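You operate a simulated robot arm through the tools that you are given. There is no shell and no other tool. Be economical: measure what you need, move in short steps, check, and stop when the job is done.

You run a simulated two-armed robot. Do the job below in one go: nothing can be reset, and whatever is moved stays where it is left.

Task
Put the mug on the top of the parts bench away on the front of the sample bench. Take the funnel from the top of the parts bench and leave it on top of the order card there. Put one of the bearings from the top of the parts mat in the green bin on the top of the pouch bench. Stack the teal tub labelled "59" from the top of the parts bench on top of the teal tub labelled "27". Put the wrap card on the top of the parts bench away on the top of the film bench. Put the seal labelled "57" from the steel stand on top of the box there and the seal that says "26" on top of the green lens. Do these in any order. Set down upright: mug, seal.

The check looks at the end state, three seconds after you hand in, the way a careful person would. Anything else that was tipped, shoved, dropped, spilled or broken makes it a failure. A push-on lid holds only when it is set on centred and level and pressed home; a screw cap is set on level and turned clockwise until tight.

Robot
Two 7-joint arms with three-finger grippers on one trunk, on a base that drives. Base frame: it is fixed to the floor where the robot stands at the start and does not move with it; the origin is under the middle of the robot, x ahead of it, y to its left, z up; the surface under the hand at the start is at about z = 800. Lengths are in mm, angles in rad, forces in N, time in s.
The left shoulder is at the start at [70, 146, 1162], the right one opposite. With the tool pointing down near the work surface each hand reaches from about 280 to 680 mm from the robot's upright axis, wherever it stands, measured 20 degrees to its own side. Places, roughly: bearing [750, 0, 750]; box [-250, 10500, 750]; front of the sample bench (196x17 cm) [4260, 2180, 880]; funnel [750, 0, 750]; green bin (15x20x9 cm) [300, -900, 800]; green lens (7x7x6 cm) [-600, 10500, 600]; mug (7x11x9 cm) [500, -100, 800]; order card [500, -250, 750]; seal [-250, 10500, 750]; teal tub [750, 250, 750]; top of the film bench [-4100, -5100, 800]; wrap card [750, 750, 750]. Payload 2.2 kg a hand.
The TCP of each hand is the grasp point between the finger pads, 28 mm short of the fingertips. In the tool frame z runs along the fingers and y along their closing line. Largest opening 102 mm; the body of the gripper starts 71 mm behind the TCP.
Orientation is that of the tool frame in the base frame, as a unit quaternion [w, x, y, z]. With the fingers straight down and closing along the base's y, the tool's x points along the base's -x, its y along +y and its z along -z.

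Tools
- The arms move only by the tool send_rows. It takes "left_moves", "right_moves" or both (then of equal length, played together; a hand with none holds still); each is one flat list of numbers, 7 for each row, row after row: the shift along the tool's x, y, z in units of 40 mm (1.0 is 40 mm), then the turn, a rotation vector about the tool's x, y, z in units of 5 degrees (1.0 is 5 degrees), then the gripper command, from -1 (fully open) to 1 (shut), values between in proportion. In form: [x, y, z, rx, ry, rz, hand, x, y, z, rx, ry, rz, hand, ...]. A call has 1 to 12 rows; each row shifts and turns the commanded pose from where the row before left it, along the tool's axes as they then stand. A call with a number of a shift or a turn outside -1 to 1 is refused whole. Rows are played at 5 a second. More than 50 mm and 0.15 rad between two rows, or a gripper value outside its range, and nothing of the call is played. A pose out of reach is approached as far as the arm can. The call stops where the force on the tool passes 40 N (or 10 N more than at its start, if that is more) or the arm is blocked; 0.2 s more then pass. Each finger halts on what it meets, pressing with about 26 N; the grip force reading is that of the motor and also rises with nothing between the fingers. The clock runs only during rows and for 0.2 s after the last one: add rows that do not move to give the fingers time. It gives the time, the measured TCP pose, the force on the tool (base axes), the opening and the grip force at its end, in the units of the frame above (readings bear some noise), with the torque about the TCP (base axes, N m) and any sound that the robot's microphone picked up.
- Cameras (640 x 400 px; columns grow to the right, rows downward): "scene" is now at [131.4, -32.9, 1390.5]; the picture's right is [-0.37, -0.93, 0.00], its down [-0.53, 0.21, -0.82] and it looks along [0.76, -0.31, -0.57] (base axes); focal length 214 px, centre (320, 200). "left" rides on the left gripper at [72, 38, -86] in its tool frame; the picture's right is [-0.47, 0.89, 0.00], its down [-0.60, -0.32, -0.73] and it looks along [-0.65, -0.34, 0.68] (tool axes); focal length 256 px, centre (320, 200). "right" rides on the right gripper at [69, 44, -86] in its tool frame; the picture's right is [-0.53, 0.85, 0.00], its down [-0.58, -0.36, -0.73] and it looks along [-0.62, -0.39, 0.68] (tool axes); focal length 256 px, centre (320, 200). There is no depth. A picture from a camera that has moved, and an enlarged one, comes with that camera's place and axes in the base frame and with its lens.
- snapshot(camera): a new picture of that camera. No time passes.
- raise_lower(by): slides the trunk up (or, below 0, down) by that many mm; the arms and the scene camera ride with it, the base frame stays. It gives what a move gives, with no picture.
- steer(legs): drives the robot by 1 to 6 legs, each [ahead, left, turn to the left] in mm, mm and rad, along the robot's own axes; the way and the turn of a leg run together, so that a leg with both is an arc; at most 1500 mm and 3.142 rad a leg. The arms and the cameras ride along, it lands a little off, and it stops where it bumps. It gives what a move gives.
- head_to(pan, tilt): turns the head with the scene camera to pan (to the left, within 1.501 rad either way) and tilt (down, from -0.506 to 1.204), counted from straight ahead of the robot. It gives what a move gives.
- zoom(camera, box): a new picture of the part [left, top, right, bottom] of that camera's present view, enlarged. No time passes.
- job_done(): hands the job in; it is judged then, once.

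Go step by step. Nothing tells you exact positions but the pictures and the camera data: compare them with the known pose of the tool, close in by small moves and look again before you grip or let go. The budget is 207 turns and 194 pictures, counting those below and the enlarged ones. Unless the task says otherwise, let go and move clear before handing in.

The tools are called as a command line: name --argument value ..., lists and objects as JSON in quotes. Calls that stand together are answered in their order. send_rows: Moves the arms, as the interface text tells. Its arguments: {"type":"object","properties":{"left_moves":{"type":"array"},"right_moves":{"type":"array"}},"required":[]} The other tools are called the same way: raise_lower (by) slides the trunk up or down; steer (legs) drives the base; head_to (pan, tilt) turns the head that bears the scene camera; snapshot (camera) takes a picture; zoom (camera, box) takes an enlarged picture of a part of a camera's view; job_done () hands the job in.

At the start:

```text
clock: 0.0
left_position: [463.4, 189.9, 1178.1]
left_tool_rot: [0.0, 0.0, 1.0, 0.0]
left_wrist_force: [0.0, 0.2, 0.0]
left_torque: [0.0, -0.01, -0.03]
left_gripper_width: 102.1
left_finger_force: 0.1
right_position: [506.6, -134.2, 1184.7]
right_tool_rot: [0.0, 0.0, 1.0, 0.0]
right_wrist_force: [0.4, -0.5, 0.3]
right_torque: [0.02, 0.02, -0.03]
right_gripper_width: 102.0
right_finger_force: 0.1
trunk travel left (down, up): [-700.0, 240.0]
robot x, y, heading: [-0.8, -2.0, -0.003]
head pan, tilt: [-0.382, 0.604]
```

scene: 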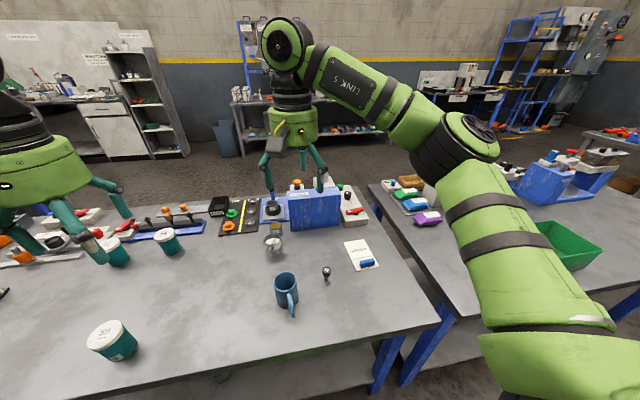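
right: 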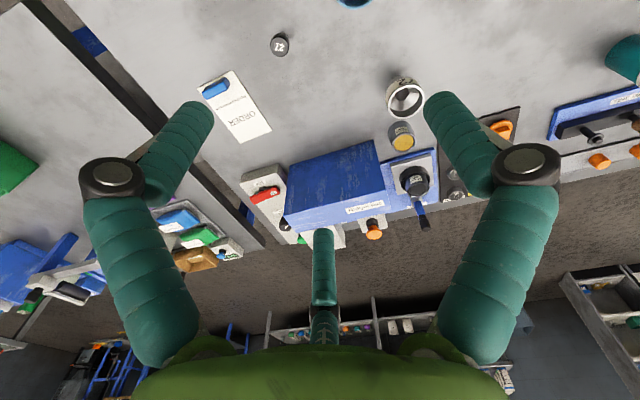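
left: 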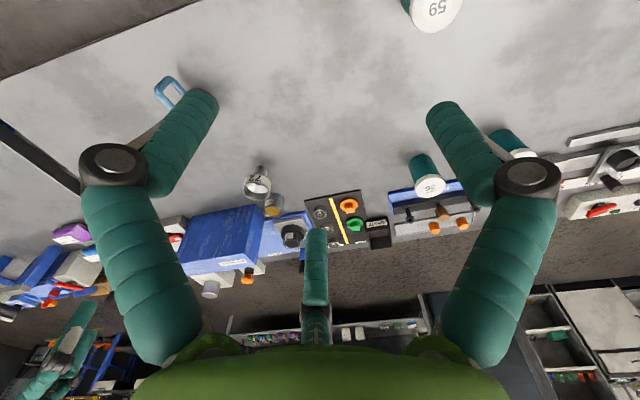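

I see the parts bench with mug, tubs, funnel and order card in front, and the pouch bench with the green bin to the right. I'll look closer before moving.

zoom --camera "scene" --box '[180, 170, 400, 310]'

zoom --camera "scene" --box '[0, 180, 220, 370]'

head_to --pan 0.5 --tilt 0.6

snapshot --camera "scene"

```text
2.86 times, centred on (290, 240) of scene
camera zoom: at [131.4, -32.9, 1390.5], right [-0.37, -0.93, 0.0], down [-0.53, 0.21, -0.82], along [0.76, -0.31, -0.57], focal length 613 px, centre (406, 86)
```

zoom: 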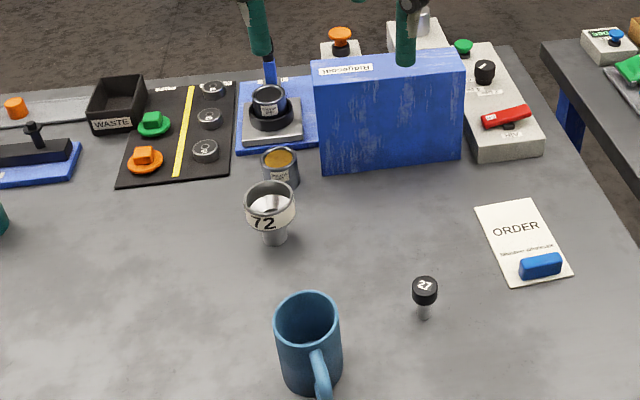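

```text
2.11 times, centred on (110, 275) of scene
camera zoom: at [131.4, -32.9, 1390.5], right [-0.37, -0.93, 0.0], down [-0.53, 0.21, -0.82], along [0.76, -0.31, -0.57], focal length 452 px, centre (762, 42)
```

zoom: 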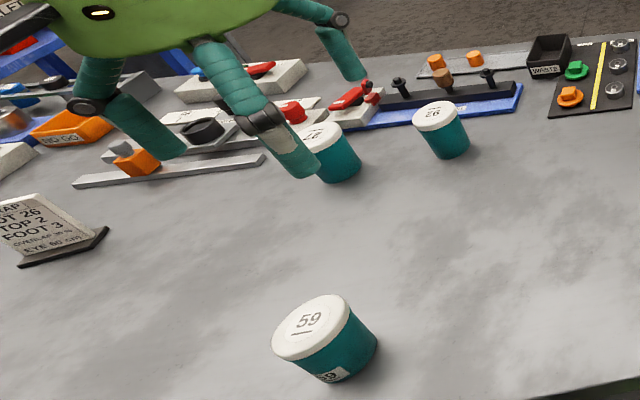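

```text
clock: 1.2
left_position: [463.8, 191.3, 1177.1]
left_tool_rot: [0.001, -0.001, 1.0, 0.0]
left_wrist_force: [-0.8, 0.4, 0.6]
left_torque: [-0.02, -0.01, -0.01]
left_gripper_width: 101.8
left_finger_force: 0.0
right_position: [505.5, -134.5, 1184.4]
right_tool_rot: [0.0, 0.001, 1.0, 0.0]
right_wrist_force: [0.7, 0.2, -0.3]
right_torque: [0.01, 0.0, -0.02]
right_gripper_width: 102.1
right_finger_force: 0.1
trunk travel left (down, up): [-700.0, 240.0]
robot x, y, heading: [1.3, -0.4, 0.002]
head pan, tilt: [0.499, 0.6]
```

```text
188 pictures are left
camera scene: at [127.2, 42.3, 1390.9], right [0.48, -0.88, 0.0], down [-0.5, -0.27, -0.83], along [0.72, 0.39, -0.56], focal length 214 px, centre (320, 200)
```

scene: 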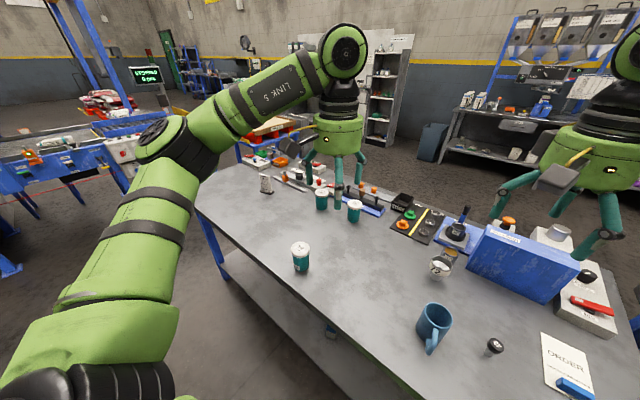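

I see the hand looks three-fingered in the pictures. I'll test a close of the right hand in free air and look.

zoom --camera "scene" --box '[250, 80, 410, 220]'

send_rows --right_moves '[0, 0, 0, 0, 0, 0, 0.5, 0, 0, 0, 0, 0, 0, 0.5, 0, 0, 0, 0, 0, 0, 0.5]'

snapshot --camera "right"

```text
2.86 times, centred on (330, 150) of scene
camera zoom: at [127.2, 42.3, 1390.9], right [0.48, -0.88, 0.0], down [-0.5, -0.27, -0.83], along [0.72, 0.39, -0.56], focal length 613 px, centre (291, 343)
```

zoom: 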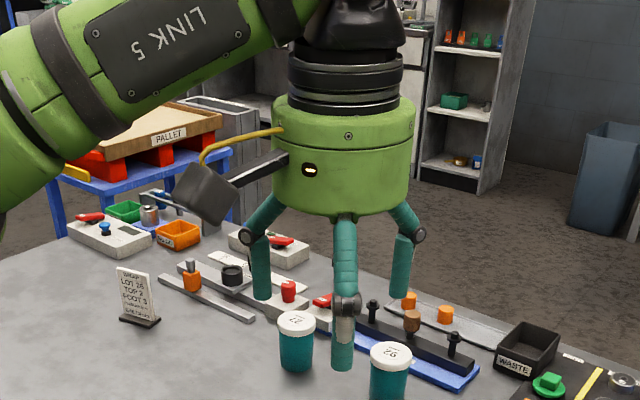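

```text
clock: 2.0
left_position: [463.8, 191.9, 1178.2]
left_tool_rot: [0.0, -0.001, 1.0, 0.0]
left_wrist_force: [-0.8, 0.3, -0.5]
left_torque: [-0.02, -0.02, 0.03]
left_gripper_width: 102.1
left_finger_force: 0.0
right_position: [506.4, -134.3, 1185.0]
right_tool_rot: [-0.001, 0.0, 1.0, 0.0]
right_wrist_force: [1.2, 0.2, -0.7]
right_torque: [-0.03, 0.01, 0.02]
right_gripper_width: 25.5
right_finger_force: 0.0
trunk travel left (down, up): [-700.0, 240.0]
robot x, y, heading: [-2.0, -1.8, 0.003]
head pan, tilt: [0.499, 0.6]
```

```text
186 pictures are left
camera right: at [436.5, -90.7, 1269.4], right [0.53, 0.85, 0.0], down [0.58, -0.36, 0.73], along [0.62, -0.39, -0.68], focal length 256 px, centre (320, 200)
```

right: 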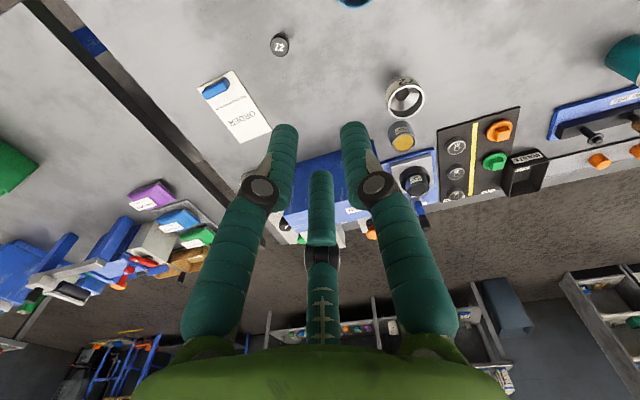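

The gripper is a centring three-finger one in the picture. I'll drive a little closer to the bench and open the right hand again, then look with the right camera.

steer --legs '[[90, 0, 0]]'

head_to --pan 0.0 --tilt 0.8

snapshot --camera "scene"

```text
clock: 3.1
left_position: [548.9, 190.7, 1178.7]
left_tool_rot: [0.001, 0.0, 1.0, 0.0]
left_wrist_force: [-1.4, 0.3, 0.2]
left_torque: [-0.01, 0.01, 0.01]
left_gripper_width: 101.7
left_finger_force: 0.2
right_position: [593.5, -134.8, 1186.5]
right_tool_rot: [0.001, 0.0, 1.0, 0.001]
right_wrist_force: [-0.7, 0.1, -0.1]
right_torque: [0.01, 0.0, 0.01]
right_gripper_width: 25.6
right_finger_force: 0.1
trunk travel left (down, up): [-700.0, 240.0]
robot x, y, heading: [87.7, 0.7, 0.0]
head pan, tilt: [0.499, 0.6]
```

```text
clock: 4.0
left_position: [550.7, 190.0, 1178.2]
left_tool_rot: [0.0, 0.0, 1.0, 0.0]
left_wrist_force: [-0.3, 0.5, -0.2]
left_torque: [0.0, 0.0, 0.02]
left_gripper_width: 101.9
left_finger_force: 0.0
right_position: [595.3, -133.8, 1184.7]
right_tool_rot: [0.001, -0.001, 1.0, 0.0]
right_wrist_force: [0.5, -0.3, -0.9]
right_torque: [-0.03, 0.0, 0.01]
right_gripper_width: 25.4
right_finger_force: 0.1
trunk travel left (down, up): [-700.0, 240.0]
robot x, y, heading: [86.1, -1.8, 0.002]
head pan, tilt: [0.0, 0.799]
```

```text
185 pictures are left
camera scene: at [218.5, 0.1, 1374.1], right [0.0, -1.0, 0.0], down [-0.72, 0.0, -0.7], along [0.7, 0.0, -0.72], focal length 214 px, centre (320, 200)
```

scene: 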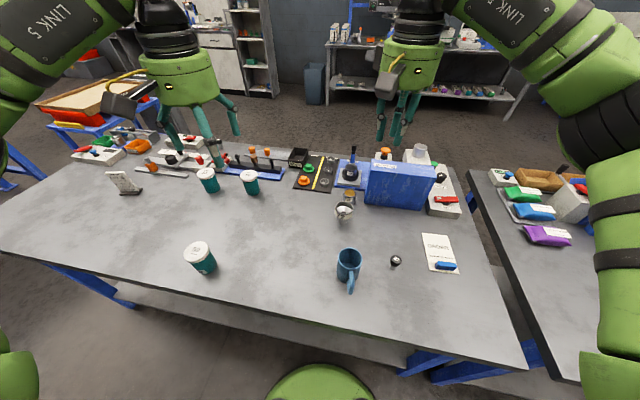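

No bump so far. I'll bring the right hand over the funnel at z about 1000 and look.

send_rows --right_moves '[-0.38, 0.3, 0.83, 0, 0, 0, -0.5, -0.38, 0.3, 0.83, 0, 0, 0, -0.5, -0.38, 0.3, 0.83, 0, 0, 0, -0.5, -0.38, 0.3, 0.83, 0, 0, 0, -0.5, -0.38, 0.3, 0.83, 0, 0, 0, -0.5, 0, 0, 0, 0, 0, 0, -0.5]'

snapshot --camera "right"

zoom --camera "scene" --box '[280, 120, 480, 290]'

```text
clock: 5.4
left_position: [552.3, 190.0, 1178.5]
left_tool_rot: [0.001, 0.0, 1.0, 0.0]
left_wrist_force: [0.2, -0.6, 0.4]
left_torque: [-0.01, -0.01, 0.01]
left_gripper_width: 101.8
left_finger_force: 0.1
right_position: [671.8, -77.3, 1016.5]
right_tool_rot: [0.001, -0.001, 1.0, 0.0]
right_wrist_force: [-0.4, -0.3, -0.3]
right_torque: [0.01, 0.0, 0.0]
right_gripper_width: 76.7
right_finger_force: 0.0
trunk travel left (down, up): [-700.0, 240.0]
robot x, y, heading: [94.3, 0.2, 0.003]
head pan, tilt: [0.0, 0.799]
```

```text
184 pictures are left
camera right: at [602.3, -33.3, 1101.9], right [0.53, 0.84, 0.0], down [0.58, -0.36, 0.73], along [0.62, -0.39, -0.68], focal length 256 px, centre (320, 200)
```

right: 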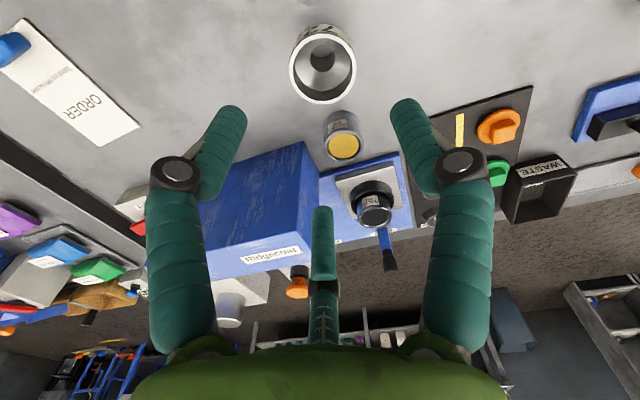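

```text
2.35 times, centred on (380, 205) of scene
camera zoom: at [218.2, -0.4, 1374.1], right [0.0, -1.0, 0.0], down [-0.72, 0.0, -0.7], along [0.7, 0.0, -0.72], focal length 505 px, centre (179, 188)
```

zoom: 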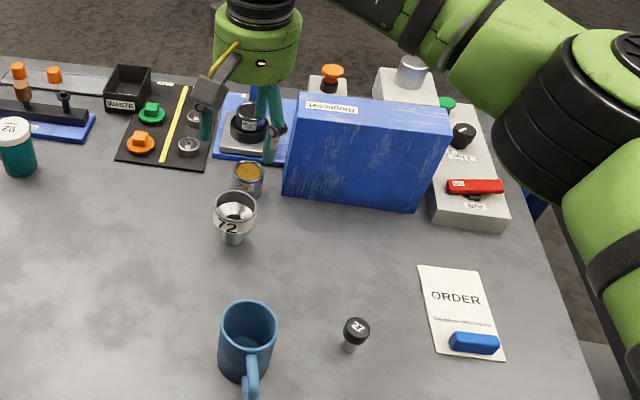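

Funnel rim is about at (672,-76, 868), directly under the hand. I descend to z about 856 and close.

send_rows --right_moves '[0, 0, 1, 0, 0, 0, -0.5, 0, 0, 1, 0, 0, 0, -0.5, 0, 0, 1, 0, 0, 0, -0.5, 0, 0, 1, 0, 0, 0, -0.5, 0, 0, 0, 0, 0, 0, -0.5]'

snapshot --camera "right"

zoom --camera "scene" --box '[280, 120, 480, 290]'

```text
clock: 6.6
left_position: [551.3, 191.1, 1178.8]
left_tool_rot: [0.0, -0.001, 1.0, 0.001]
left_wrist_force: [-0.1, 0.4, 0.2]
left_torque: [-0.01, -0.02, -0.03]
left_gripper_width: 101.9
left_finger_force: 0.1
right_position: [671.5, -73.0, 858.0]
right_tool_rot: [0.001, 0.0, 1.0, 0.001]
right_wrist_force: [-1.1, 0.2, 0.3]
right_torque: [0.02, 0.0, -0.02]
right_gripper_width: 76.4
right_finger_force: 0.1
trunk travel left (down, up): [-700.0, 240.0]
robot x, y, heading: [86.2, 2.3, 0.002]
head pan, tilt: [0.0, 0.799]
```

```text
182 pictures are left
camera right: at [601.3, -30.2, 942.5], right [0.53, 0.85, 0.0], down [0.58, -0.36, 0.73], along [0.62, -0.39, -0.68], focal length 256 px, centre (320, 200)
```

right: 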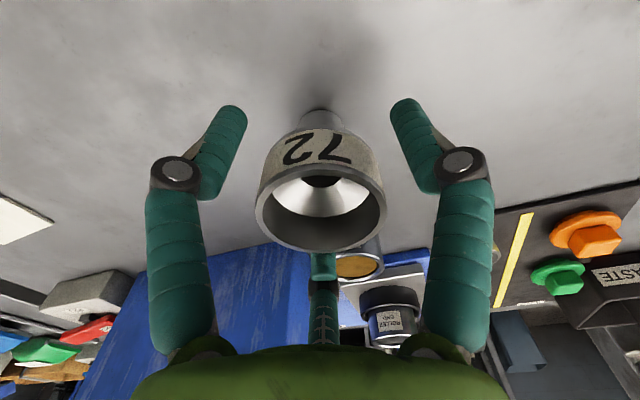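

```text
2.35 times, centred on (380, 205) of scene
camera zoom: at [218.4, 0.0, 1374.1], right [0.0, -1.0, 0.0], down [-0.72, 0.0, -0.7], along [0.7, 0.0, -0.72], focal length 505 px, centre (179, 188)
```

zoom: 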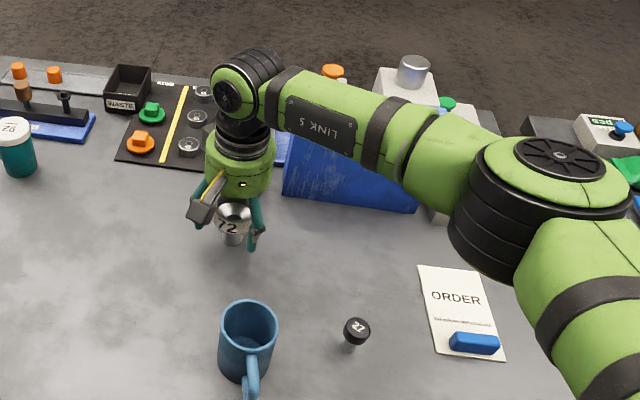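

Funnel is centred between the fingers. Closing now.

send_rows --right_moves '[0, 0, 0, 0, 0, 0, 0.2, 0, 0, 0, 0, 0, 0, 1, 0, 0, 0, 0, 0, 0, 1, 0, 0, 0, 0, 0, 0, 1]'

snapshot --camera "right"

```text
clock: 7.6
left_position: [552.3, 191.6, 1178.2]
left_tool_rot: [0.001, 0.0, 1.0, 0.0]
left_wrist_force: [-0.2, 0.0, 0.3]
left_torque: [-0.01, 0.04, -0.03]
left_gripper_width: 101.8
left_finger_force: 0.0
right_position: [669.5, -73.3, 857.2]
right_tool_rot: [0.001, 0.0, 1.0, -0.001]
right_wrist_force: [2.2, 1.2, 4.6]
right_torque: [0.08, -0.03, -0.03]
right_gripper_width: 56.1
right_finger_force: 25.9
trunk travel left (down, up): [-700.0, 240.0]
robot x, y, heading: [89.8, -1.3, -0.001]
head pan, tilt: [0.0, 0.799]
```

```text
180 pictures are left
camera right: at [601.4, -30.0, 943.1], right [0.53, 0.85, 0.0], down [0.58, -0.36, 0.73], along [0.62, -0.39, -0.68], focal length 256 px, centre (320, 200)
```

right: 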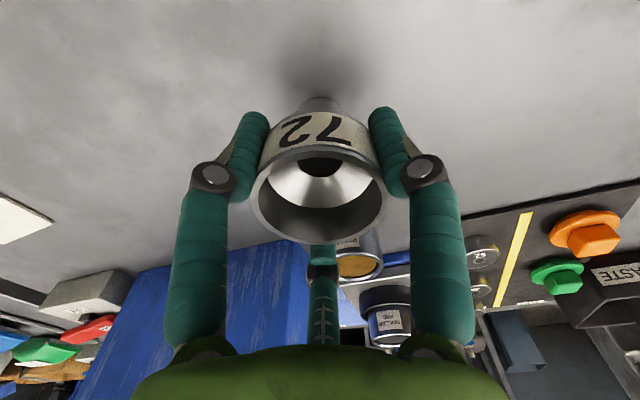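

Funnel is gripped (56 mm). Lift it and carry it over the free upper part of the order card, about (585,-361).

send_rows --right_moves '[0, 0, -1, 0, 0, 0, 1, 0, 0, -1, 0, 0, 0, 1, 0.266, -0.9, 0, 0, 0, 0, 1, 0.266, -0.9, 0, 0, 0, 0, 1, 0.266, -0.9, 0, 0, 0, 0, 1, 0.266, -0.9, 0, 0, 0, 0, 1, 0.266, -0.9, 0, 0, 0, 0, 1, 0.266, -0.9, 0, 0, 0, 0, 1, 0.266, -0.9, 0, 0, 0, 0, 1, 0.266, -0.9, 0, 0, 0, 0, 1, 0, 0, 0, 0, 0, 0, 1]'

snapshot --camera "right"

snapshot --camera "scene"

```text
clock: 10.0
left_position: [552.1, 190.4, 1177.9]
left_tool_rot: [0.001, 0.0, 1.0, -0.001]
left_wrist_force: [-0.3, 0.1, -0.3]
left_torque: [-0.01, -0.02, -0.03]
left_gripper_width: 102.0
left_finger_force: 0.0
right_position: [584.5, -360.6, 937.9]
right_tool_rot: [-0.001, -0.001, 1.0, 0.0]
right_wrist_force: [0.2, -0.2, -0.8]
right_torque: [-0.02, 0.02, -0.01]
right_gripper_width: 55.9
right_finger_force: 26.1
trunk travel left (down, up): [-700.0, 240.0]
robot x, y, heading: [89.1, 0.6, -0.006]
head pan, tilt: [0.0, 0.799]
```

```text
179 pictures are left
camera right: at [515.6, -317.2, 1023.6], right [0.53, 0.85, 0.0], down [0.58, -0.36, 0.73], along [0.62, -0.39, -0.68], focal length 256 px, centre (320, 200)
```

right: 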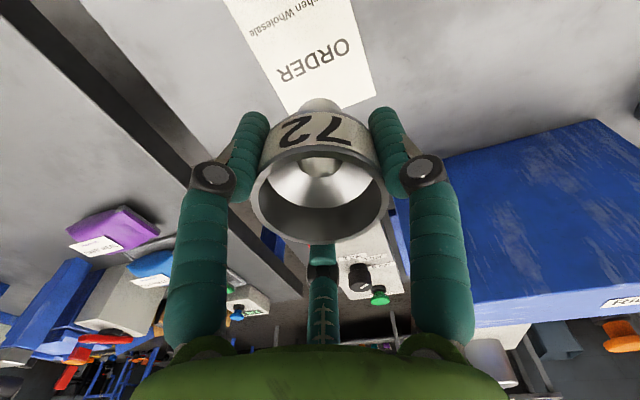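

```text
178 pictures are left
camera scene: at [219.5, 0.7, 1374.0], right [0.0, -1.0, 0.0], down [-0.72, 0.0, -0.7], along [0.7, 0.0, -0.72], focal length 214 px, centre (320, 200)
```

scene: 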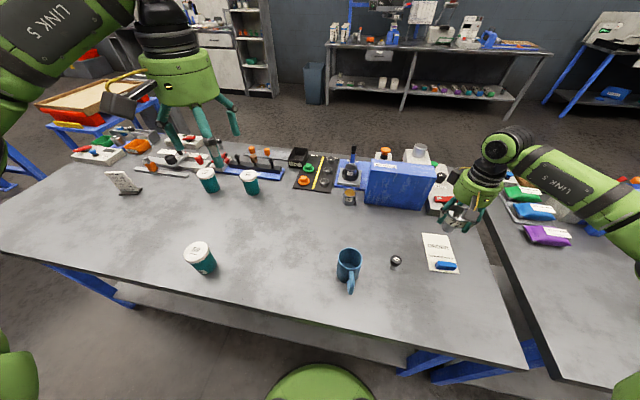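

The card's free part is centred near (578,-359), just below the hand. Lowering to about 1 mm above, then checking force.

send_rows --right_moves '[0.1, 0, 0.8, 0, 0, 0, 1, 0.05, 0.02, 0.8, 0, 0, 0, 1, 0, 0, 0.35, 0, 0, 0, 1, 0, 0, 0, 0, 0, 0, 1]'

snapshot --camera "right"

zoom --camera "scene" --box '[380, 160, 520, 300]'

```text
clock: 11.0
left_position: [551.6, 190.6, 1179.6]
left_tool_rot: [0.0, 0.0, 1.0, -0.001]
left_wrist_force: [0.1, -0.5, 1.3]
left_torque: [0.0, 0.0, -0.01]
left_gripper_width: 101.7
left_finger_force: 0.1
right_position: [578.7, -360.9, 861.5]
right_tool_rot: [0.001, 0.0, 1.0, -0.001]
right_wrist_force: [0.1, 0.1, 6.3]
right_torque: [0.0, 0.1, 0.02]
right_gripper_width: 56.1
right_finger_force: 26.4
trunk travel left (down, up): [-700.0, 240.0]
robot x, y, heading: [85.7, -1.5, -0.002]
head pan, tilt: [0.0, 0.799]
```

```text
177 pictures are left
camera right: at [509.3, -317.0, 946.9], right [0.53, 0.85, 0.0], down [0.57, -0.36, 0.73], along [0.62, -0.39, -0.68], focal length 256 px, centre (320, 200)
```

right: 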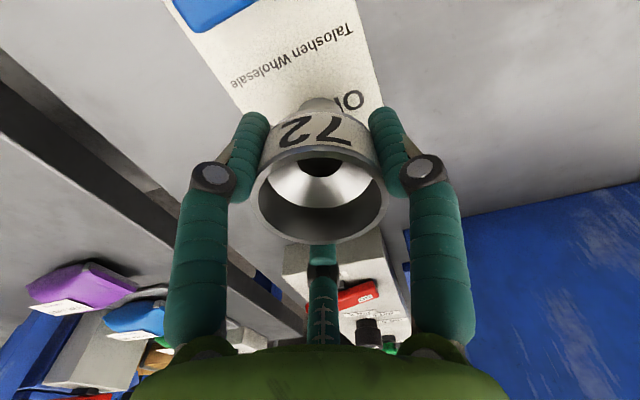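

```text
2.86 times, centred on (450, 230) of scene
camera zoom: at [218.1, 0.5, 1374.2], right [0.0, -1.0, 0.0], down [-0.72, 0.0, -0.7], along [0.7, 0.0, -0.72], focal length 613 px, centre (-51, 114)
```

zoom: 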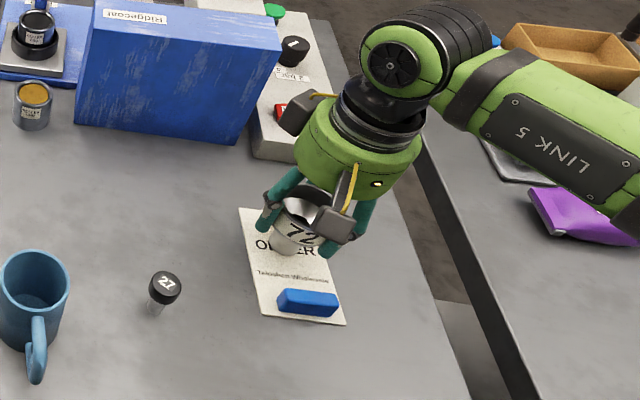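

Contact (6 N) with the spout standing on the card. Open and lift away.

send_rows --right_moves '[0, 0, 0, 0, 0, 0, 0, 0, 0, 0, 0, 0, 0, -0.5, 0, 0, 0, 0, 0, 0, -0.5, 0, 0, -1, 0, 0, 0, -0.5, 0, 0, -1, 0, 0, 0, -0.5, 0, 0, -1, 0, 0, 0, -0.5, 0, 0, -1, 0, 0, 0, -0.5, 0, 0, 0, 0, 0, 0, -0.5]'

snapshot --camera "right"

```text
clock: 12.8
left_position: [551.9, 189.8, 1178.3]
left_tool_rot: [0.0, 0.0, 1.0, 0.0]
left_wrist_force: [-0.5, 0.3, 0.9]
left_torque: [0.01, -0.03, 0.04]
left_gripper_width: 101.9
left_finger_force: 0.1
right_position: [577.3, -360.3, 1021.0]
right_tool_rot: [0.0, 0.0, 1.0, 0.0]
right_wrist_force: [-0.6, -0.2, -0.1]
right_torque: [0.03, 0.03, 0.02]
right_gripper_width: 76.5
right_finger_force: 0.1
trunk travel left (down, up): [-700.0, 240.0]
robot x, y, heading: [90.1, 4.8, -0.001]
head pan, tilt: [0.0, 0.799]
```

```text
175 pictures are left
camera right: at [508.4, -317.5, 1106.1], right [0.53, 0.85, 0.0], down [0.58, -0.37, 0.73], along [0.62, -0.39, -0.68], focal length 256 px, centre (320, 200)
```

right: 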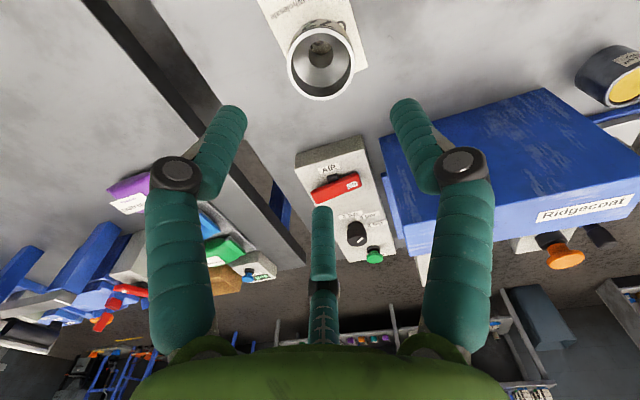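

Funnel stands on the card. Next, the left hand goes over tub 59 at about (503,322).

send_rows --left_moves '[0.245, 0.66, 0.84, 0, 0, 0, -1, 0.245, 0.66, 0.84, 0, 0, 0, -1, 0.245, 0.66, 0.84, 0, 0, 0, -1, 0.245, 0.66, 0.84, 0, 0, 0, -1, 0.245, 0.66, 0.84, 0, 0, 0, -1, 0, 0, 0, 0, 0, 0, -1]'

snapshot --camera "left"

zoom --camera "scene" --box '[90, 120, 290, 290]'

```text
clock: 14.2
left_position: [502.8, 322.6, 1014.0]
left_tool_rot: [0.002, -0.001, 1.0, -0.001]
left_wrist_force: [0.1, -1.0, 0.5]
left_torque: [0.02, -0.02, 0.05]
left_gripper_width: 102.2
left_finger_force: 0.0
right_position: [578.3, -361.7, 1021.2]
right_tool_rot: [0.0, 0.0, 1.0, 0.001]
right_wrist_force: [0.1, -0.9, -0.1]
right_torque: [0.03, -0.02, -0.03]
right_gripper_width: 76.5
right_finger_force: 0.1
trunk travel left (down, up): [-700.0, 240.0]
robot x, y, heading: [86.0, -1.3, 0.001]
head pan, tilt: [0.0, 0.799]
```

```text
174 pictures are left
camera left: at [431.2, 359.5, 1100.5], right [0.46, 0.89, 0.0], down [0.6, -0.32, 0.73], along [0.65, -0.34, -0.68], focal length 256 px, centre (320, 200)
```

left: 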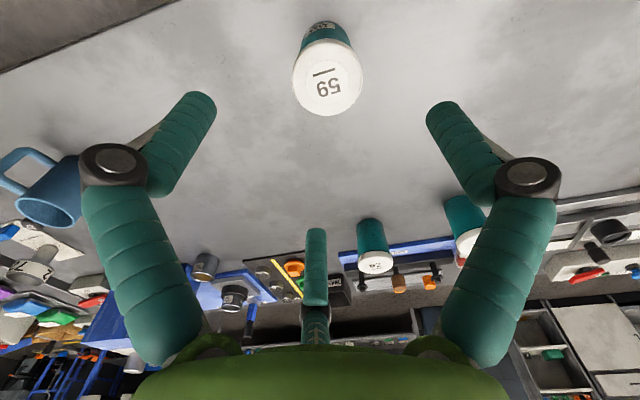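

```text
2.35 times, centred on (190, 205) of scene
camera zoom: at [219.3, -1.0, 1374.0], right [0.0, -1.0, 0.0], down [-0.72, 0.0, -0.7], along [0.7, 0.0, -0.72], focal length 505 px, centre (626, 188)
```

zoom: 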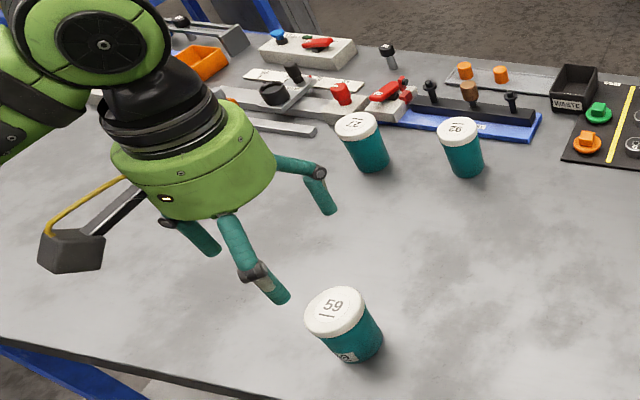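

Tub 59 is at about (508,327), top near 885. Moving down around it to TCP z≈845.

send_rows --left_moves '[-0.06, 0.05, 0.845, 0, 0, 0, -1, -0.06, 0.05, 0.845, 0, 0, 0, -1, 0, 0, 0.845, 0, 0, 0, -1]'

snapshot --camera "left"

```text
clock: 15.0
left_position: [507.1, 328.2, 910.8]
left_tool_rot: [0.0, 0.0, 1.0, 0.0]
left_wrist_force: [-0.5, -0.4, -0.6]
left_torque: [-0.02, -0.02, 0.0]
left_gripper_width: 102.1
left_finger_force: 0.1
right_position: [578.0, -360.1, 1020.9]
right_tool_rot: [0.0, 0.0, 1.0, 0.0]
right_wrist_force: [0.4, 0.1, -0.5]
right_torque: [0.0, -0.01, 0.03]
right_gripper_width: 76.7
right_finger_force: 0.1
trunk travel left (down, up): [-700.0, 240.0]
robot x, y, heading: [87.1, -1.3, -0.003]
head pan, tilt: [0.0, 0.799]
```

```text
172 pictures are left
camera left: at [435.9, 365.7, 998.2], right [0.46, 0.89, 0.0], down [0.6, -0.32, 0.73], along [0.65, -0.34, -0.68], focal length 256 px, centre (320, 200)
```

left: 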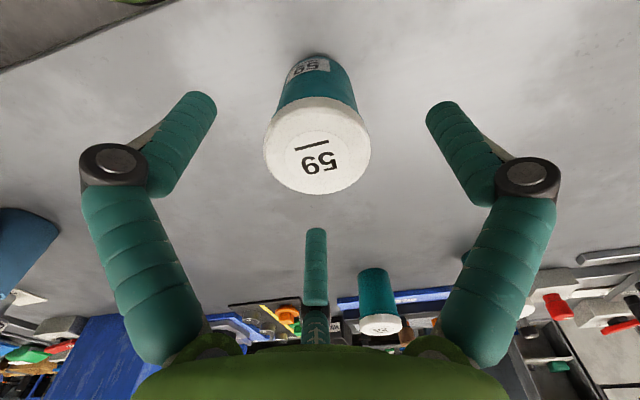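

Aligned. Continue down 65 mm and close.

send_rows --left_moves '[0, 0, 0.8, 0, 0, 0, -1, 0, 0, 0.8, 0, 0, 0, -1, 0, 0, 0, 0, 0, 0, -0.5, 0, 0, 0, 0, 0, 0, 0.2, 0, 0, 0, 0, 0, 0, 1, 0, 0, 0, 0, 0, 0, 1, 0, 0, 0, 0, 0, 0, 1]'

snapshot --camera "left"

```text
clock: 16.6
left_position: [508.4, 325.5, 846.6]
left_tool_rot: [0.0, 0.0, 1.0, 0.0]
left_wrist_force: [2.4, 1.0, 4.5]
left_torque: [0.16, -0.03, -0.07]
left_gripper_width: 52.1
left_finger_force: 25.8
right_position: [577.4, -361.3, 1020.7]
right_tool_rot: [0.0, 0.0, 1.0, 0.001]
right_wrist_force: [-1.0, 0.7, -0.4]
right_torque: [-0.01, -0.01, -0.01]
right_gripper_width: 76.6
right_finger_force: 0.1
trunk travel left (down, up): [-700.0, 240.0]
robot x, y, heading: [91.8, -0.4, 0.002]
head pan, tilt: [0.0, 0.799]
```

```text
171 pictures are left
camera left: at [436.2, 363.7, 933.4], right [0.46, 0.89, 0.0], down [0.6, -0.32, 0.73], along [0.65, -0.34, -0.68], focal length 256 px, centre (320, 200)
```

left: 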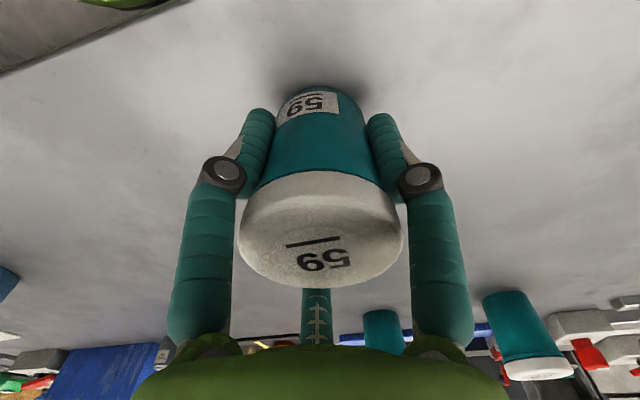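

Tub 59 is gripped (52 mm). I lift it and look down at the gap between the base and the bench edge.

send_rows --left_moves '[0, 0, -1, 0, 0, 0, 1, 0, 0, -1, 0, 0, 0, 1, 0, 0, -1, 0, 0, 0, 1, 0, 0, -1, 0, 0, 0, 1]' --right_moves '[0, 0, -1, 0, 0, 0, -0.5, 0, 0, -1, 0, 0, 0, -0.5, 0, 0, -1, 0, 0, 0, -0.5, 0, 0, -1, 0, 0, 0, -0.5]'

head_to --pan 0.0 --tilt 1.2

snapshot --camera "scene"

head_to --pan 0.6 --tilt 0.5

snapshot --camera "scene"

```text
clock: 17.6
left_position: [506.5, 328.2, 1006.6]
left_tool_rot: [0.0, -0.001, 1.0, -0.001]
left_wrist_force: [0.7, 0.8, -1.3]
left_torque: [0.01, -0.03, 0.02]
left_gripper_width: 52.3
left_finger_force: 26.2
right_position: [575.9, -361.9, 1179.6]
right_tool_rot: [0.0, 0.0, 1.0, 0.0]
right_wrist_force: [-0.6, 0.0, 0.1]
right_torque: [-0.02, -0.05, 0.01]
right_gripper_width: 76.5
right_finger_force: 0.0
trunk travel left (down, up): [-700.0, 240.0]
robot x, y, heading: [87.6, -2.8, 0.004]
head pan, tilt: [0.0, 0.799]
```

```text
clock: 18.5
left_position: [509.2, 327.4, 1005.9]
left_tool_rot: [0.001, 0.0, 1.0, -0.001]
left_wrist_force: [0.4, -0.5, -3.3]
left_torque: [0.0, -0.06, -0.01]
left_gripper_width: 52.3
left_finger_force: 25.3
right_position: [577.7, -360.5, 1179.8]
right_tool_rot: [0.0, 0.0, 1.0, 0.001]
right_wrist_force: [0.9, -0.9, -0.6]
right_torque: [0.01, -0.01, 0.02]
right_gripper_width: 76.4
right_finger_force: 0.0
trunk travel left (down, up): [-700.0, 240.0]
robot x, y, heading: [91.2, -1.2, 0.0]
head pan, tilt: [0.0, 1.201]
```

```text
170 pictures are left
camera scene: at [194.7, 0.1, 1346.3], right [0.0, -1.0, 0.0], down [-0.93, 0.0, -0.36], along [0.36, 0.0, -0.93], focal length 214 px, centre (320, 200)
```

scene: 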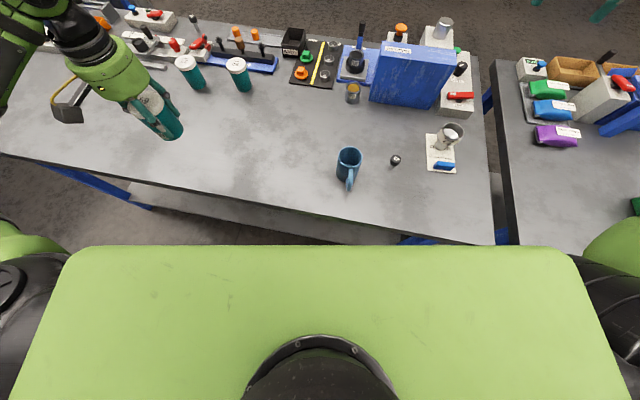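

```text
clock: 19.6
left_position: [508.7, 327.0, 1005.1]
left_tool_rot: [0.0, 0.0, 1.0, -0.001]
left_wrist_force: [-0.3, -0.1, -1.1]
left_torque: [-0.01, -0.01, -0.01]
left_gripper_width: 52.1
left_finger_force: 25.6
right_position: [577.7, -361.5, 1180.4]
right_tool_rot: [0.0, 0.0, 1.0, 0.0]
right_wrist_force: [-0.6, 1.2, -0.3]
right_torque: [-0.01, 0.0, 0.0]
right_gripper_width: 76.3
right_finger_force: 0.0
trunk travel left (down, up): [-700.0, 240.0]
robot x, y, heading: [87.4, -0.3, -0.001]
head pan, tilt: [0.6, 0.499]
```

```text
169 pictures are left
camera scene: at [213.7, 51.5, 1399.8], right [0.56, -0.83, 0.0], down [-0.4, -0.27, -0.88], along [0.72, 0.49, -0.48], focal length 214 px, centre (320, 200)
```

scene: 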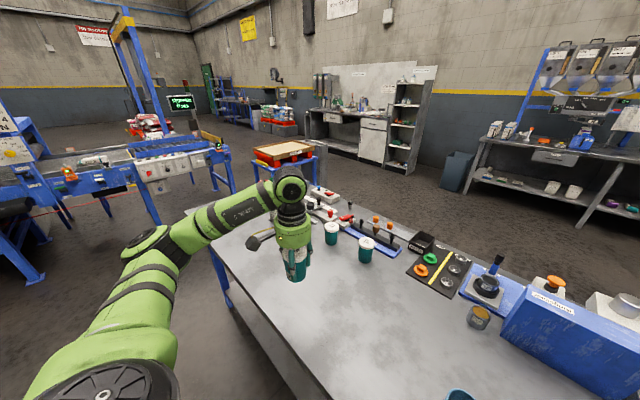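

I look at the cart and passage to the left of the bench before choosing a route.

zoom --camera "scene" --box '[180, 90, 440, 260]'

head_to --pan 1.2 --tilt 0.4

snapshot --camera "scene"

```text
2.35 times, centred on (310, 175) of scene
camera zoom: at [213.7, 51.5, 1399.8], right [0.56, -0.83, 0.0], down [-0.4, -0.27, -0.88], along [0.72, 0.49, -0.48], focal length 505 px, centre (344, 259)
```

zoom: 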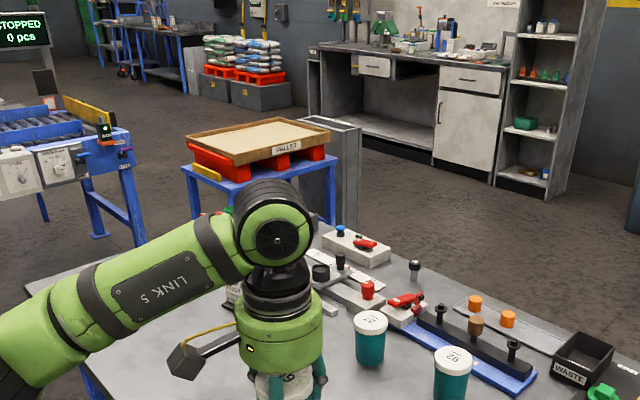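

```text
clock: 20.6
left_position: [508.6, 326.0, 1006.9]
left_tool_rot: [0.0, 0.0, 1.0, -0.001]
left_wrist_force: [-0.6, 0.1, -1.9]
left_torque: [0.04, -0.01, -0.01]
left_gripper_width: 52.2
left_finger_force: 26.2
right_position: [577.6, -361.1, 1180.3]
right_tool_rot: [0.0, 0.0, 1.0, 0.0]
right_wrist_force: [0.1, 0.3, 0.4]
right_torque: [0.0, 0.03, 0.02]
right_gripper_width: 76.5
right_finger_force: 0.1
trunk travel left (down, up): [-700.0, 240.0]
robot x, y, heading: [89.4, 0.8, 0.002]
head pan, tilt: [1.201, 0.4]
```

```text
167 pictures are left
camera scene: at [172.2, 86.5, 1409.1], right [0.93, -0.36, 0.0], down [-0.14, -0.36, -0.92], along [0.33, 0.86, -0.39], focal length 214 px, centre (320, 200)
```

scene: 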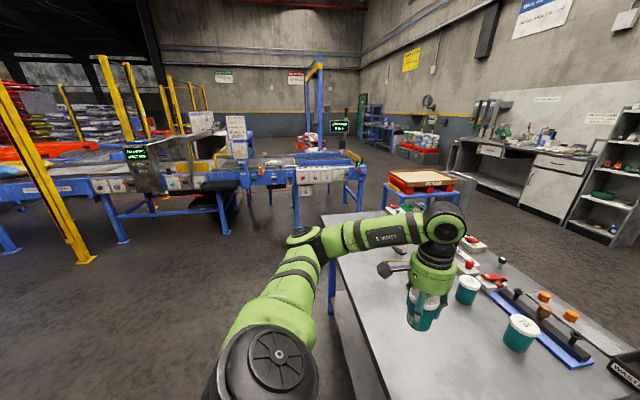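

The bench is about 1.6 m × 0.7 m, turned about -11°; the passage round its left end is open. I drive along the edge to face tub 27 with tub 59 held high.

steer --legs '[[94, 439, 0], [0, 0, -0.195]]'

head_to --pan 0.2 --tilt 0.7

snapshot --camera "scene"

snapshot --camera "left"

```text
clock: 24.0
left_position: [657.4, 681.4, 1005.7]
left_tool_rot: [0.0, 0.096, 0.995, -0.001]
left_wrist_force: [-0.5, -0.1, -2.1]
left_torque: [0.03, 0.01, -0.01]
left_gripper_width: 52.2
left_finger_force: 25.9
right_position: [591.6, -8.3, 1180.5]
right_tool_rot: [0.0, 0.097, 0.995, 0.001]
right_wrist_force: [-0.9, 0.5, -0.1]
right_torque: [-0.02, -0.01, 0.0]
right_gripper_width: 76.6
right_finger_force: 0.1
trunk travel left (down, up): [-700.0, 240.0]
robot x, y, heading: [184.1, 442.7, -0.196]
head pan, tilt: [1.201, 0.4]
```

```text
clock: 25.3
left_position: [656.8, 679.8, 1006.7]
left_tool_rot: [0.0, 0.097, 0.995, 0.0]
left_wrist_force: [0.2, -0.6, -1.5]
left_torque: [-0.05, -0.04, -0.02]
left_gripper_width: 52.3
left_finger_force: 26.0
right_position: [592.6, -8.7, 1180.1]
right_tool_rot: [0.0, 0.097, 0.995, 0.0]
right_wrist_force: [-1.1, 0.3, 0.5]
right_torque: [0.01, -0.02, 0.0]
right_gripper_width: 76.6
right_finger_force: 0.0
trunk travel left (down, up): [-700.0, 240.0]
robot x, y, heading: [184.8, 440.7, -0.198]
head pan, tilt: [0.201, 0.7]
```

```text
166 pictures are left
camera scene: at [316.1, 431.2, 1382.2], right [0.01, -1.0, 0.0], down [-0.64, 0.0, -0.76], along [0.76, 0.0, -0.64], focal length 214 px, centre (320, 200)
```

scene: 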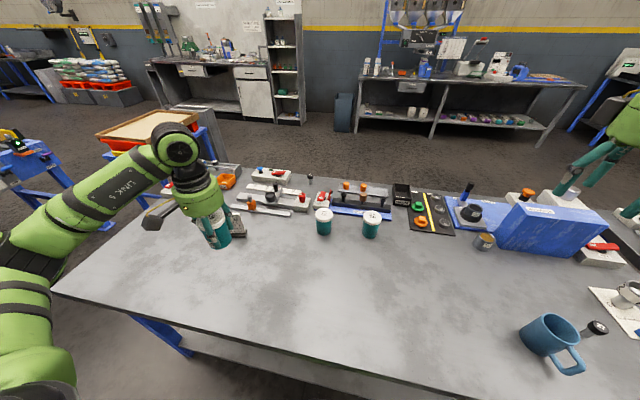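

```text
165 pictures are left
camera left: at [593.9, 730.8, 1093.3], right [0.63, 0.78, 0.0], down [0.53, -0.43, 0.73], along [0.57, -0.46, -0.68], focal length 256 px, centre (320, 200)
```

left: 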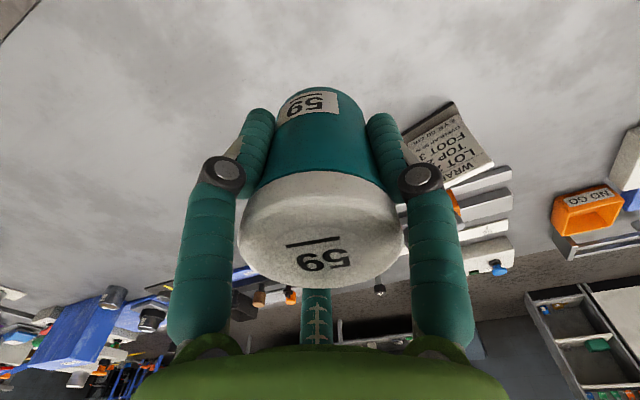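

Tub 27 is at about (830,418). Bring tub 59 over it, still high.

send_rows --left_moves '[-0.689, -0.699, 0, 0, 0, 0, 1, -0.689, -0.699, 0, 0, 0, 0, 1, -0.689, -0.699, 0, 0, 0, 0, 1, -0.689, -0.699, 0, 0, 0, 0, 1, -0.689, -0.699, 0, 0, 0, 0, 1, -0.689, -0.699, 0, 0, 0, 0, 1, -0.689, -0.699, 0, 0, 0, 0, 1, -0.689, -0.699, 0, 0, 0, 0, 1, 0, 0, 0, 0, 0, 0, 1]'

zoom --camera "scene" --box '[230, 120, 410, 260]'

snapshot --camera "left"

```text
clock: 27.3
left_position: [829.1, 421.5, 1007.9]
left_tool_rot: [0.001, 0.097, 0.995, -0.001]
left_wrist_force: [0.5, 0.5, -2.1]
left_torque: [-0.07, 0.04, 0.02]
left_gripper_width: 52.0
left_finger_force: 26.0
left hand out of reach, approached as far as the arm can: row 8
right_position: [593.4, -7.6, 1181.4]
right_tool_rot: [0.0, 0.096, 0.995, -0.001]
right_wrist_force: [1.3, -0.2, -0.2]
right_torque: [-0.03, 0.01, 0.06]
right_gripper_width: 76.7
right_finger_force: 0.1
trunk travel left (down, up): [-700.0, 240.0]
robot x, y, heading: [181.5, 438.0, -0.198]
head pan, tilt: [0.201, 0.7]
```

```text
2.86 times, centred on (320, 190) of scene
camera zoom: at [316.3, 433.4, 1382.2], right [0.01, -1.0, 0.0], down [-0.64, -0.01, -0.76], along [0.76, 0.0, -0.64], focal length 613 px, centre (320, 229)
```

zoom: 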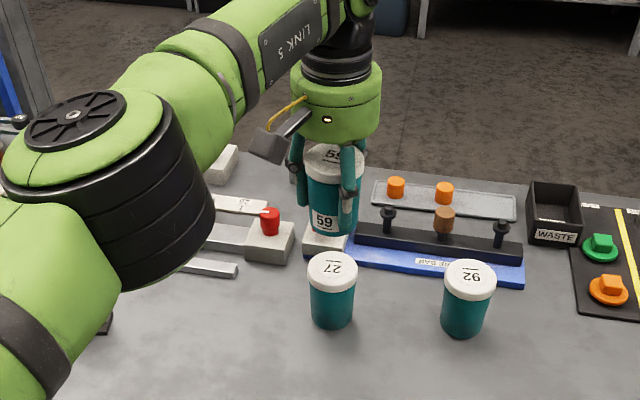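

```text
163 pictures are left
camera left: at [766.0, 472.1, 1094.4], right [0.63, 0.78, 0.0], down [0.53, -0.43, 0.73], along [0.57, -0.46, -0.68], focal length 256 px, centre (320, 200)
```

left: 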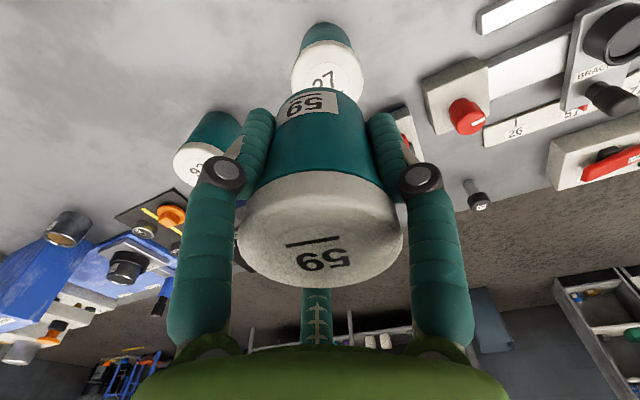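

The hand is at its reach limit here, so I'll lower with the trunk instead. Tub 27's lid appears at about (831,428); small correction, then down 60 mm.

send_rows --left_moves '[0, 0.18, 0, 0, 0, 0, 1, 0, 0, 0, 0, 0, 0, 1]'

raise_lower --by -58

snapshot --camera "left"

zoom --camera "scene" --box '[250, 130, 390, 240]'

```text
clock: 27.9
left_position: [828.9, 425.7, 1006.7]
left_tool_rot: [-0.001, 0.097, 0.995, 0.0]
left_wrist_force: [-0.4, 0.3, -2.9]
left_torque: [-0.01, -0.03, 0.0]
left_gripper_width: 52.4
left_finger_force: 26.2
right_position: [591.7, -8.6, 1180.4]
right_tool_rot: [0.0, 0.096, 0.995, 0.0]
right_wrist_force: [0.4, 0.6, -0.5]
right_torque: [-0.02, 0.0, -0.01]
right_gripper_width: 76.7
right_finger_force: 0.1
trunk travel left (down, up): [-700.0, 240.0]
robot x, y, heading: [180.9, 437.2, -0.202]
head pan, tilt: [0.201, 0.7]
```

```text
clock: 28.9
left_position: [829.6, 426.5, 949.0]
left_tool_rot: [0.0, 0.096, 0.995, 0.001]
left_wrist_force: [0.1, 0.0, -1.3]
left_torque: [-0.03, -0.01, -0.03]
left_gripper_width: 52.4
left_finger_force: 25.9
right_position: [591.6, -9.1, 1122.2]
right_tool_rot: [0.0, 0.096, 0.995, 0.0]
right_wrist_force: [-0.1, 0.5, 0.2]
right_torque: [0.0, -0.03, 0.03]
right_gripper_width: 76.3
right_finger_force: 0.1
trunk travel left (down, up): [-642.0, 298.0]
robot x, y, heading: [183.5, 440.0, -0.196]
head pan, tilt: [0.201, 0.7]
```

```text
162 pictures are left
camera left: at [766.6, 477.0, 1036.0], right [0.63, 0.78, 0.0], down [0.53, -0.43, 0.73], along [0.57, -0.46, -0.68], focal length 256 px, centre (320, 200)
```

left: 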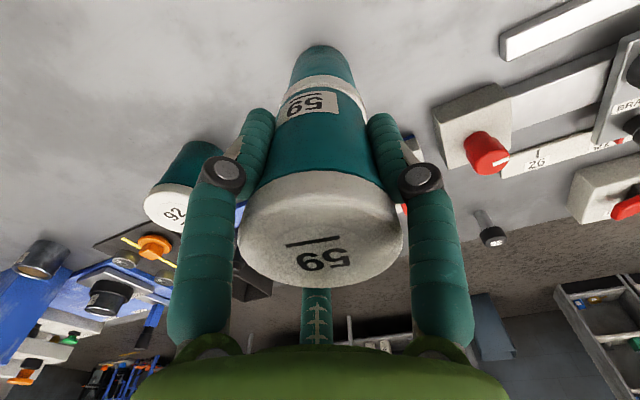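

```text
3.64 times, centred on (320, 185) of scene
camera zoom: at [315.9, 431.2, 1324.2], right [0.01, -1.0, 0.0], down [-0.64, 0.0, -0.76], along [0.76, 0.0, -0.64], focal length 780 px, centre (320, 254)
```

zoom: 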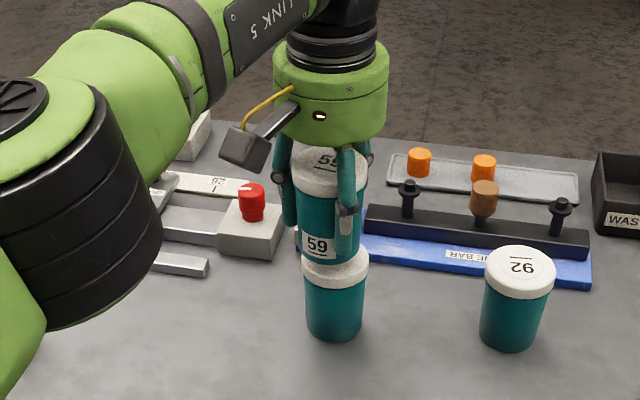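

Alignment looks within about 2 mm. Lower by trunk until contact.

send_rows --left_moves '[-0.03, -0.03, 0, 0, 0, 0, 1]'

raise_lower --by -12

zoom --camera "scene" --box '[250, 110, 390, 220]'

```text
clock: 29.3
left_position: [832.5, 425.1, 948.5]
left_tool_rot: [0.001, 0.097, 0.995, 0.0]
left_wrist_force: [-0.6, 0.0, -1.7]
left_torque: [0.0, 0.02, -0.03]
left_gripper_width: 52.2
left_finger_force: 26.0
right_position: [592.7, -9.5, 1123.0]
right_tool_rot: [0.0, 0.096, 0.995, 0.0]
right_wrist_force: [0.0, 0.2, -1.2]
right_torque: [0.02, 0.01, 0.0]
right_gripper_width: 76.4
right_finger_force: 0.1
trunk travel left (down, up): [-642.0, 298.0]
robot x, y, heading: [185.4, 440.1, -0.199]
head pan, tilt: [0.201, 0.7]
```

```text
clock: 29.9
left_position: [830.9, 423.8, 936.9]
left_tool_rot: [0.0, 0.097, 0.995, -0.001]
left_wrist_force: [0.4, 0.8, -1.4]
left_torque: [-0.02, -0.01, 0.0]
left_gripper_width: 52.3
left_finger_force: 25.7
right_position: [591.6, -9.7, 1109.9]
right_tool_rot: [0.001, 0.098, 0.995, 0.001]
right_wrist_force: [-0.5, 0.1, 0.1]
right_torque: [0.01, -0.02, 0.01]
right_gripper_width: 76.6
right_finger_force: 0.1
trunk travel left (down, up): [-630.0, 310.0]
robot x, y, heading: [183.1, 444.1, -0.196]
head pan, tilt: [0.201, 0.7]
```

```text
3.64 times, centred on (320, 165) of scene
camera zoom: at [316.3, 430.9, 1312.1], right [0.01, -1.0, 0.0], down [-0.64, 0.0, -0.76], along [0.76, 0.0, -0.64], focal length 780 px, centre (320, 327)
```

zoom: 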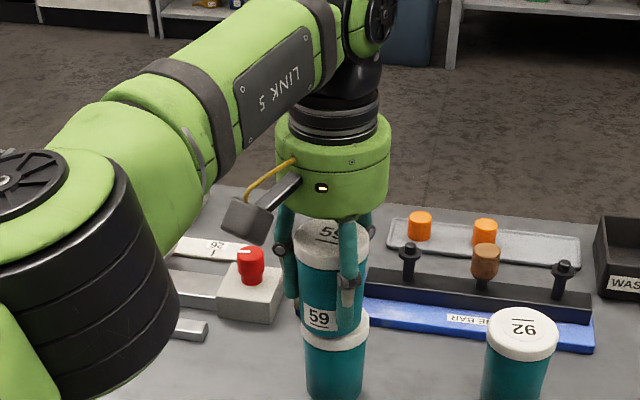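

Not yet in contact. Lower 4 mm more in small rows.

send_rows --left_moves '[0, 0, 0.05, 0, 0, 0, 1, 0, 0, 0.05, 0, 0, 0, 1, 0, 0, 0, 0, 0, 0, 1]'

```text
clock: 30.7
left_position: [831.5, 425.4, 933.5]
left_tool_rot: [0.0, 0.097, 0.995, 0.0]
left_wrist_force: [-0.8, 1.0, -2.2]
left_torque: [0.04, -0.02, -0.01]
left_gripper_width: 52.2
left_finger_force: 25.4
right_position: [592.1, -8.5, 1110.0]
right_tool_rot: [0.0, 0.097, 0.995, 0.0]
right_wrist_force: [0.9, -0.1, -0.4]
right_torque: [0.01, -0.03, -0.03]
right_gripper_width: 76.6
right_finger_force: 0.1
trunk travel left (down, up): [-630.0, 310.0]
robot x, y, heading: [181.1, 439.3, -0.194]
head pan, tilt: [0.201, 0.7]
```

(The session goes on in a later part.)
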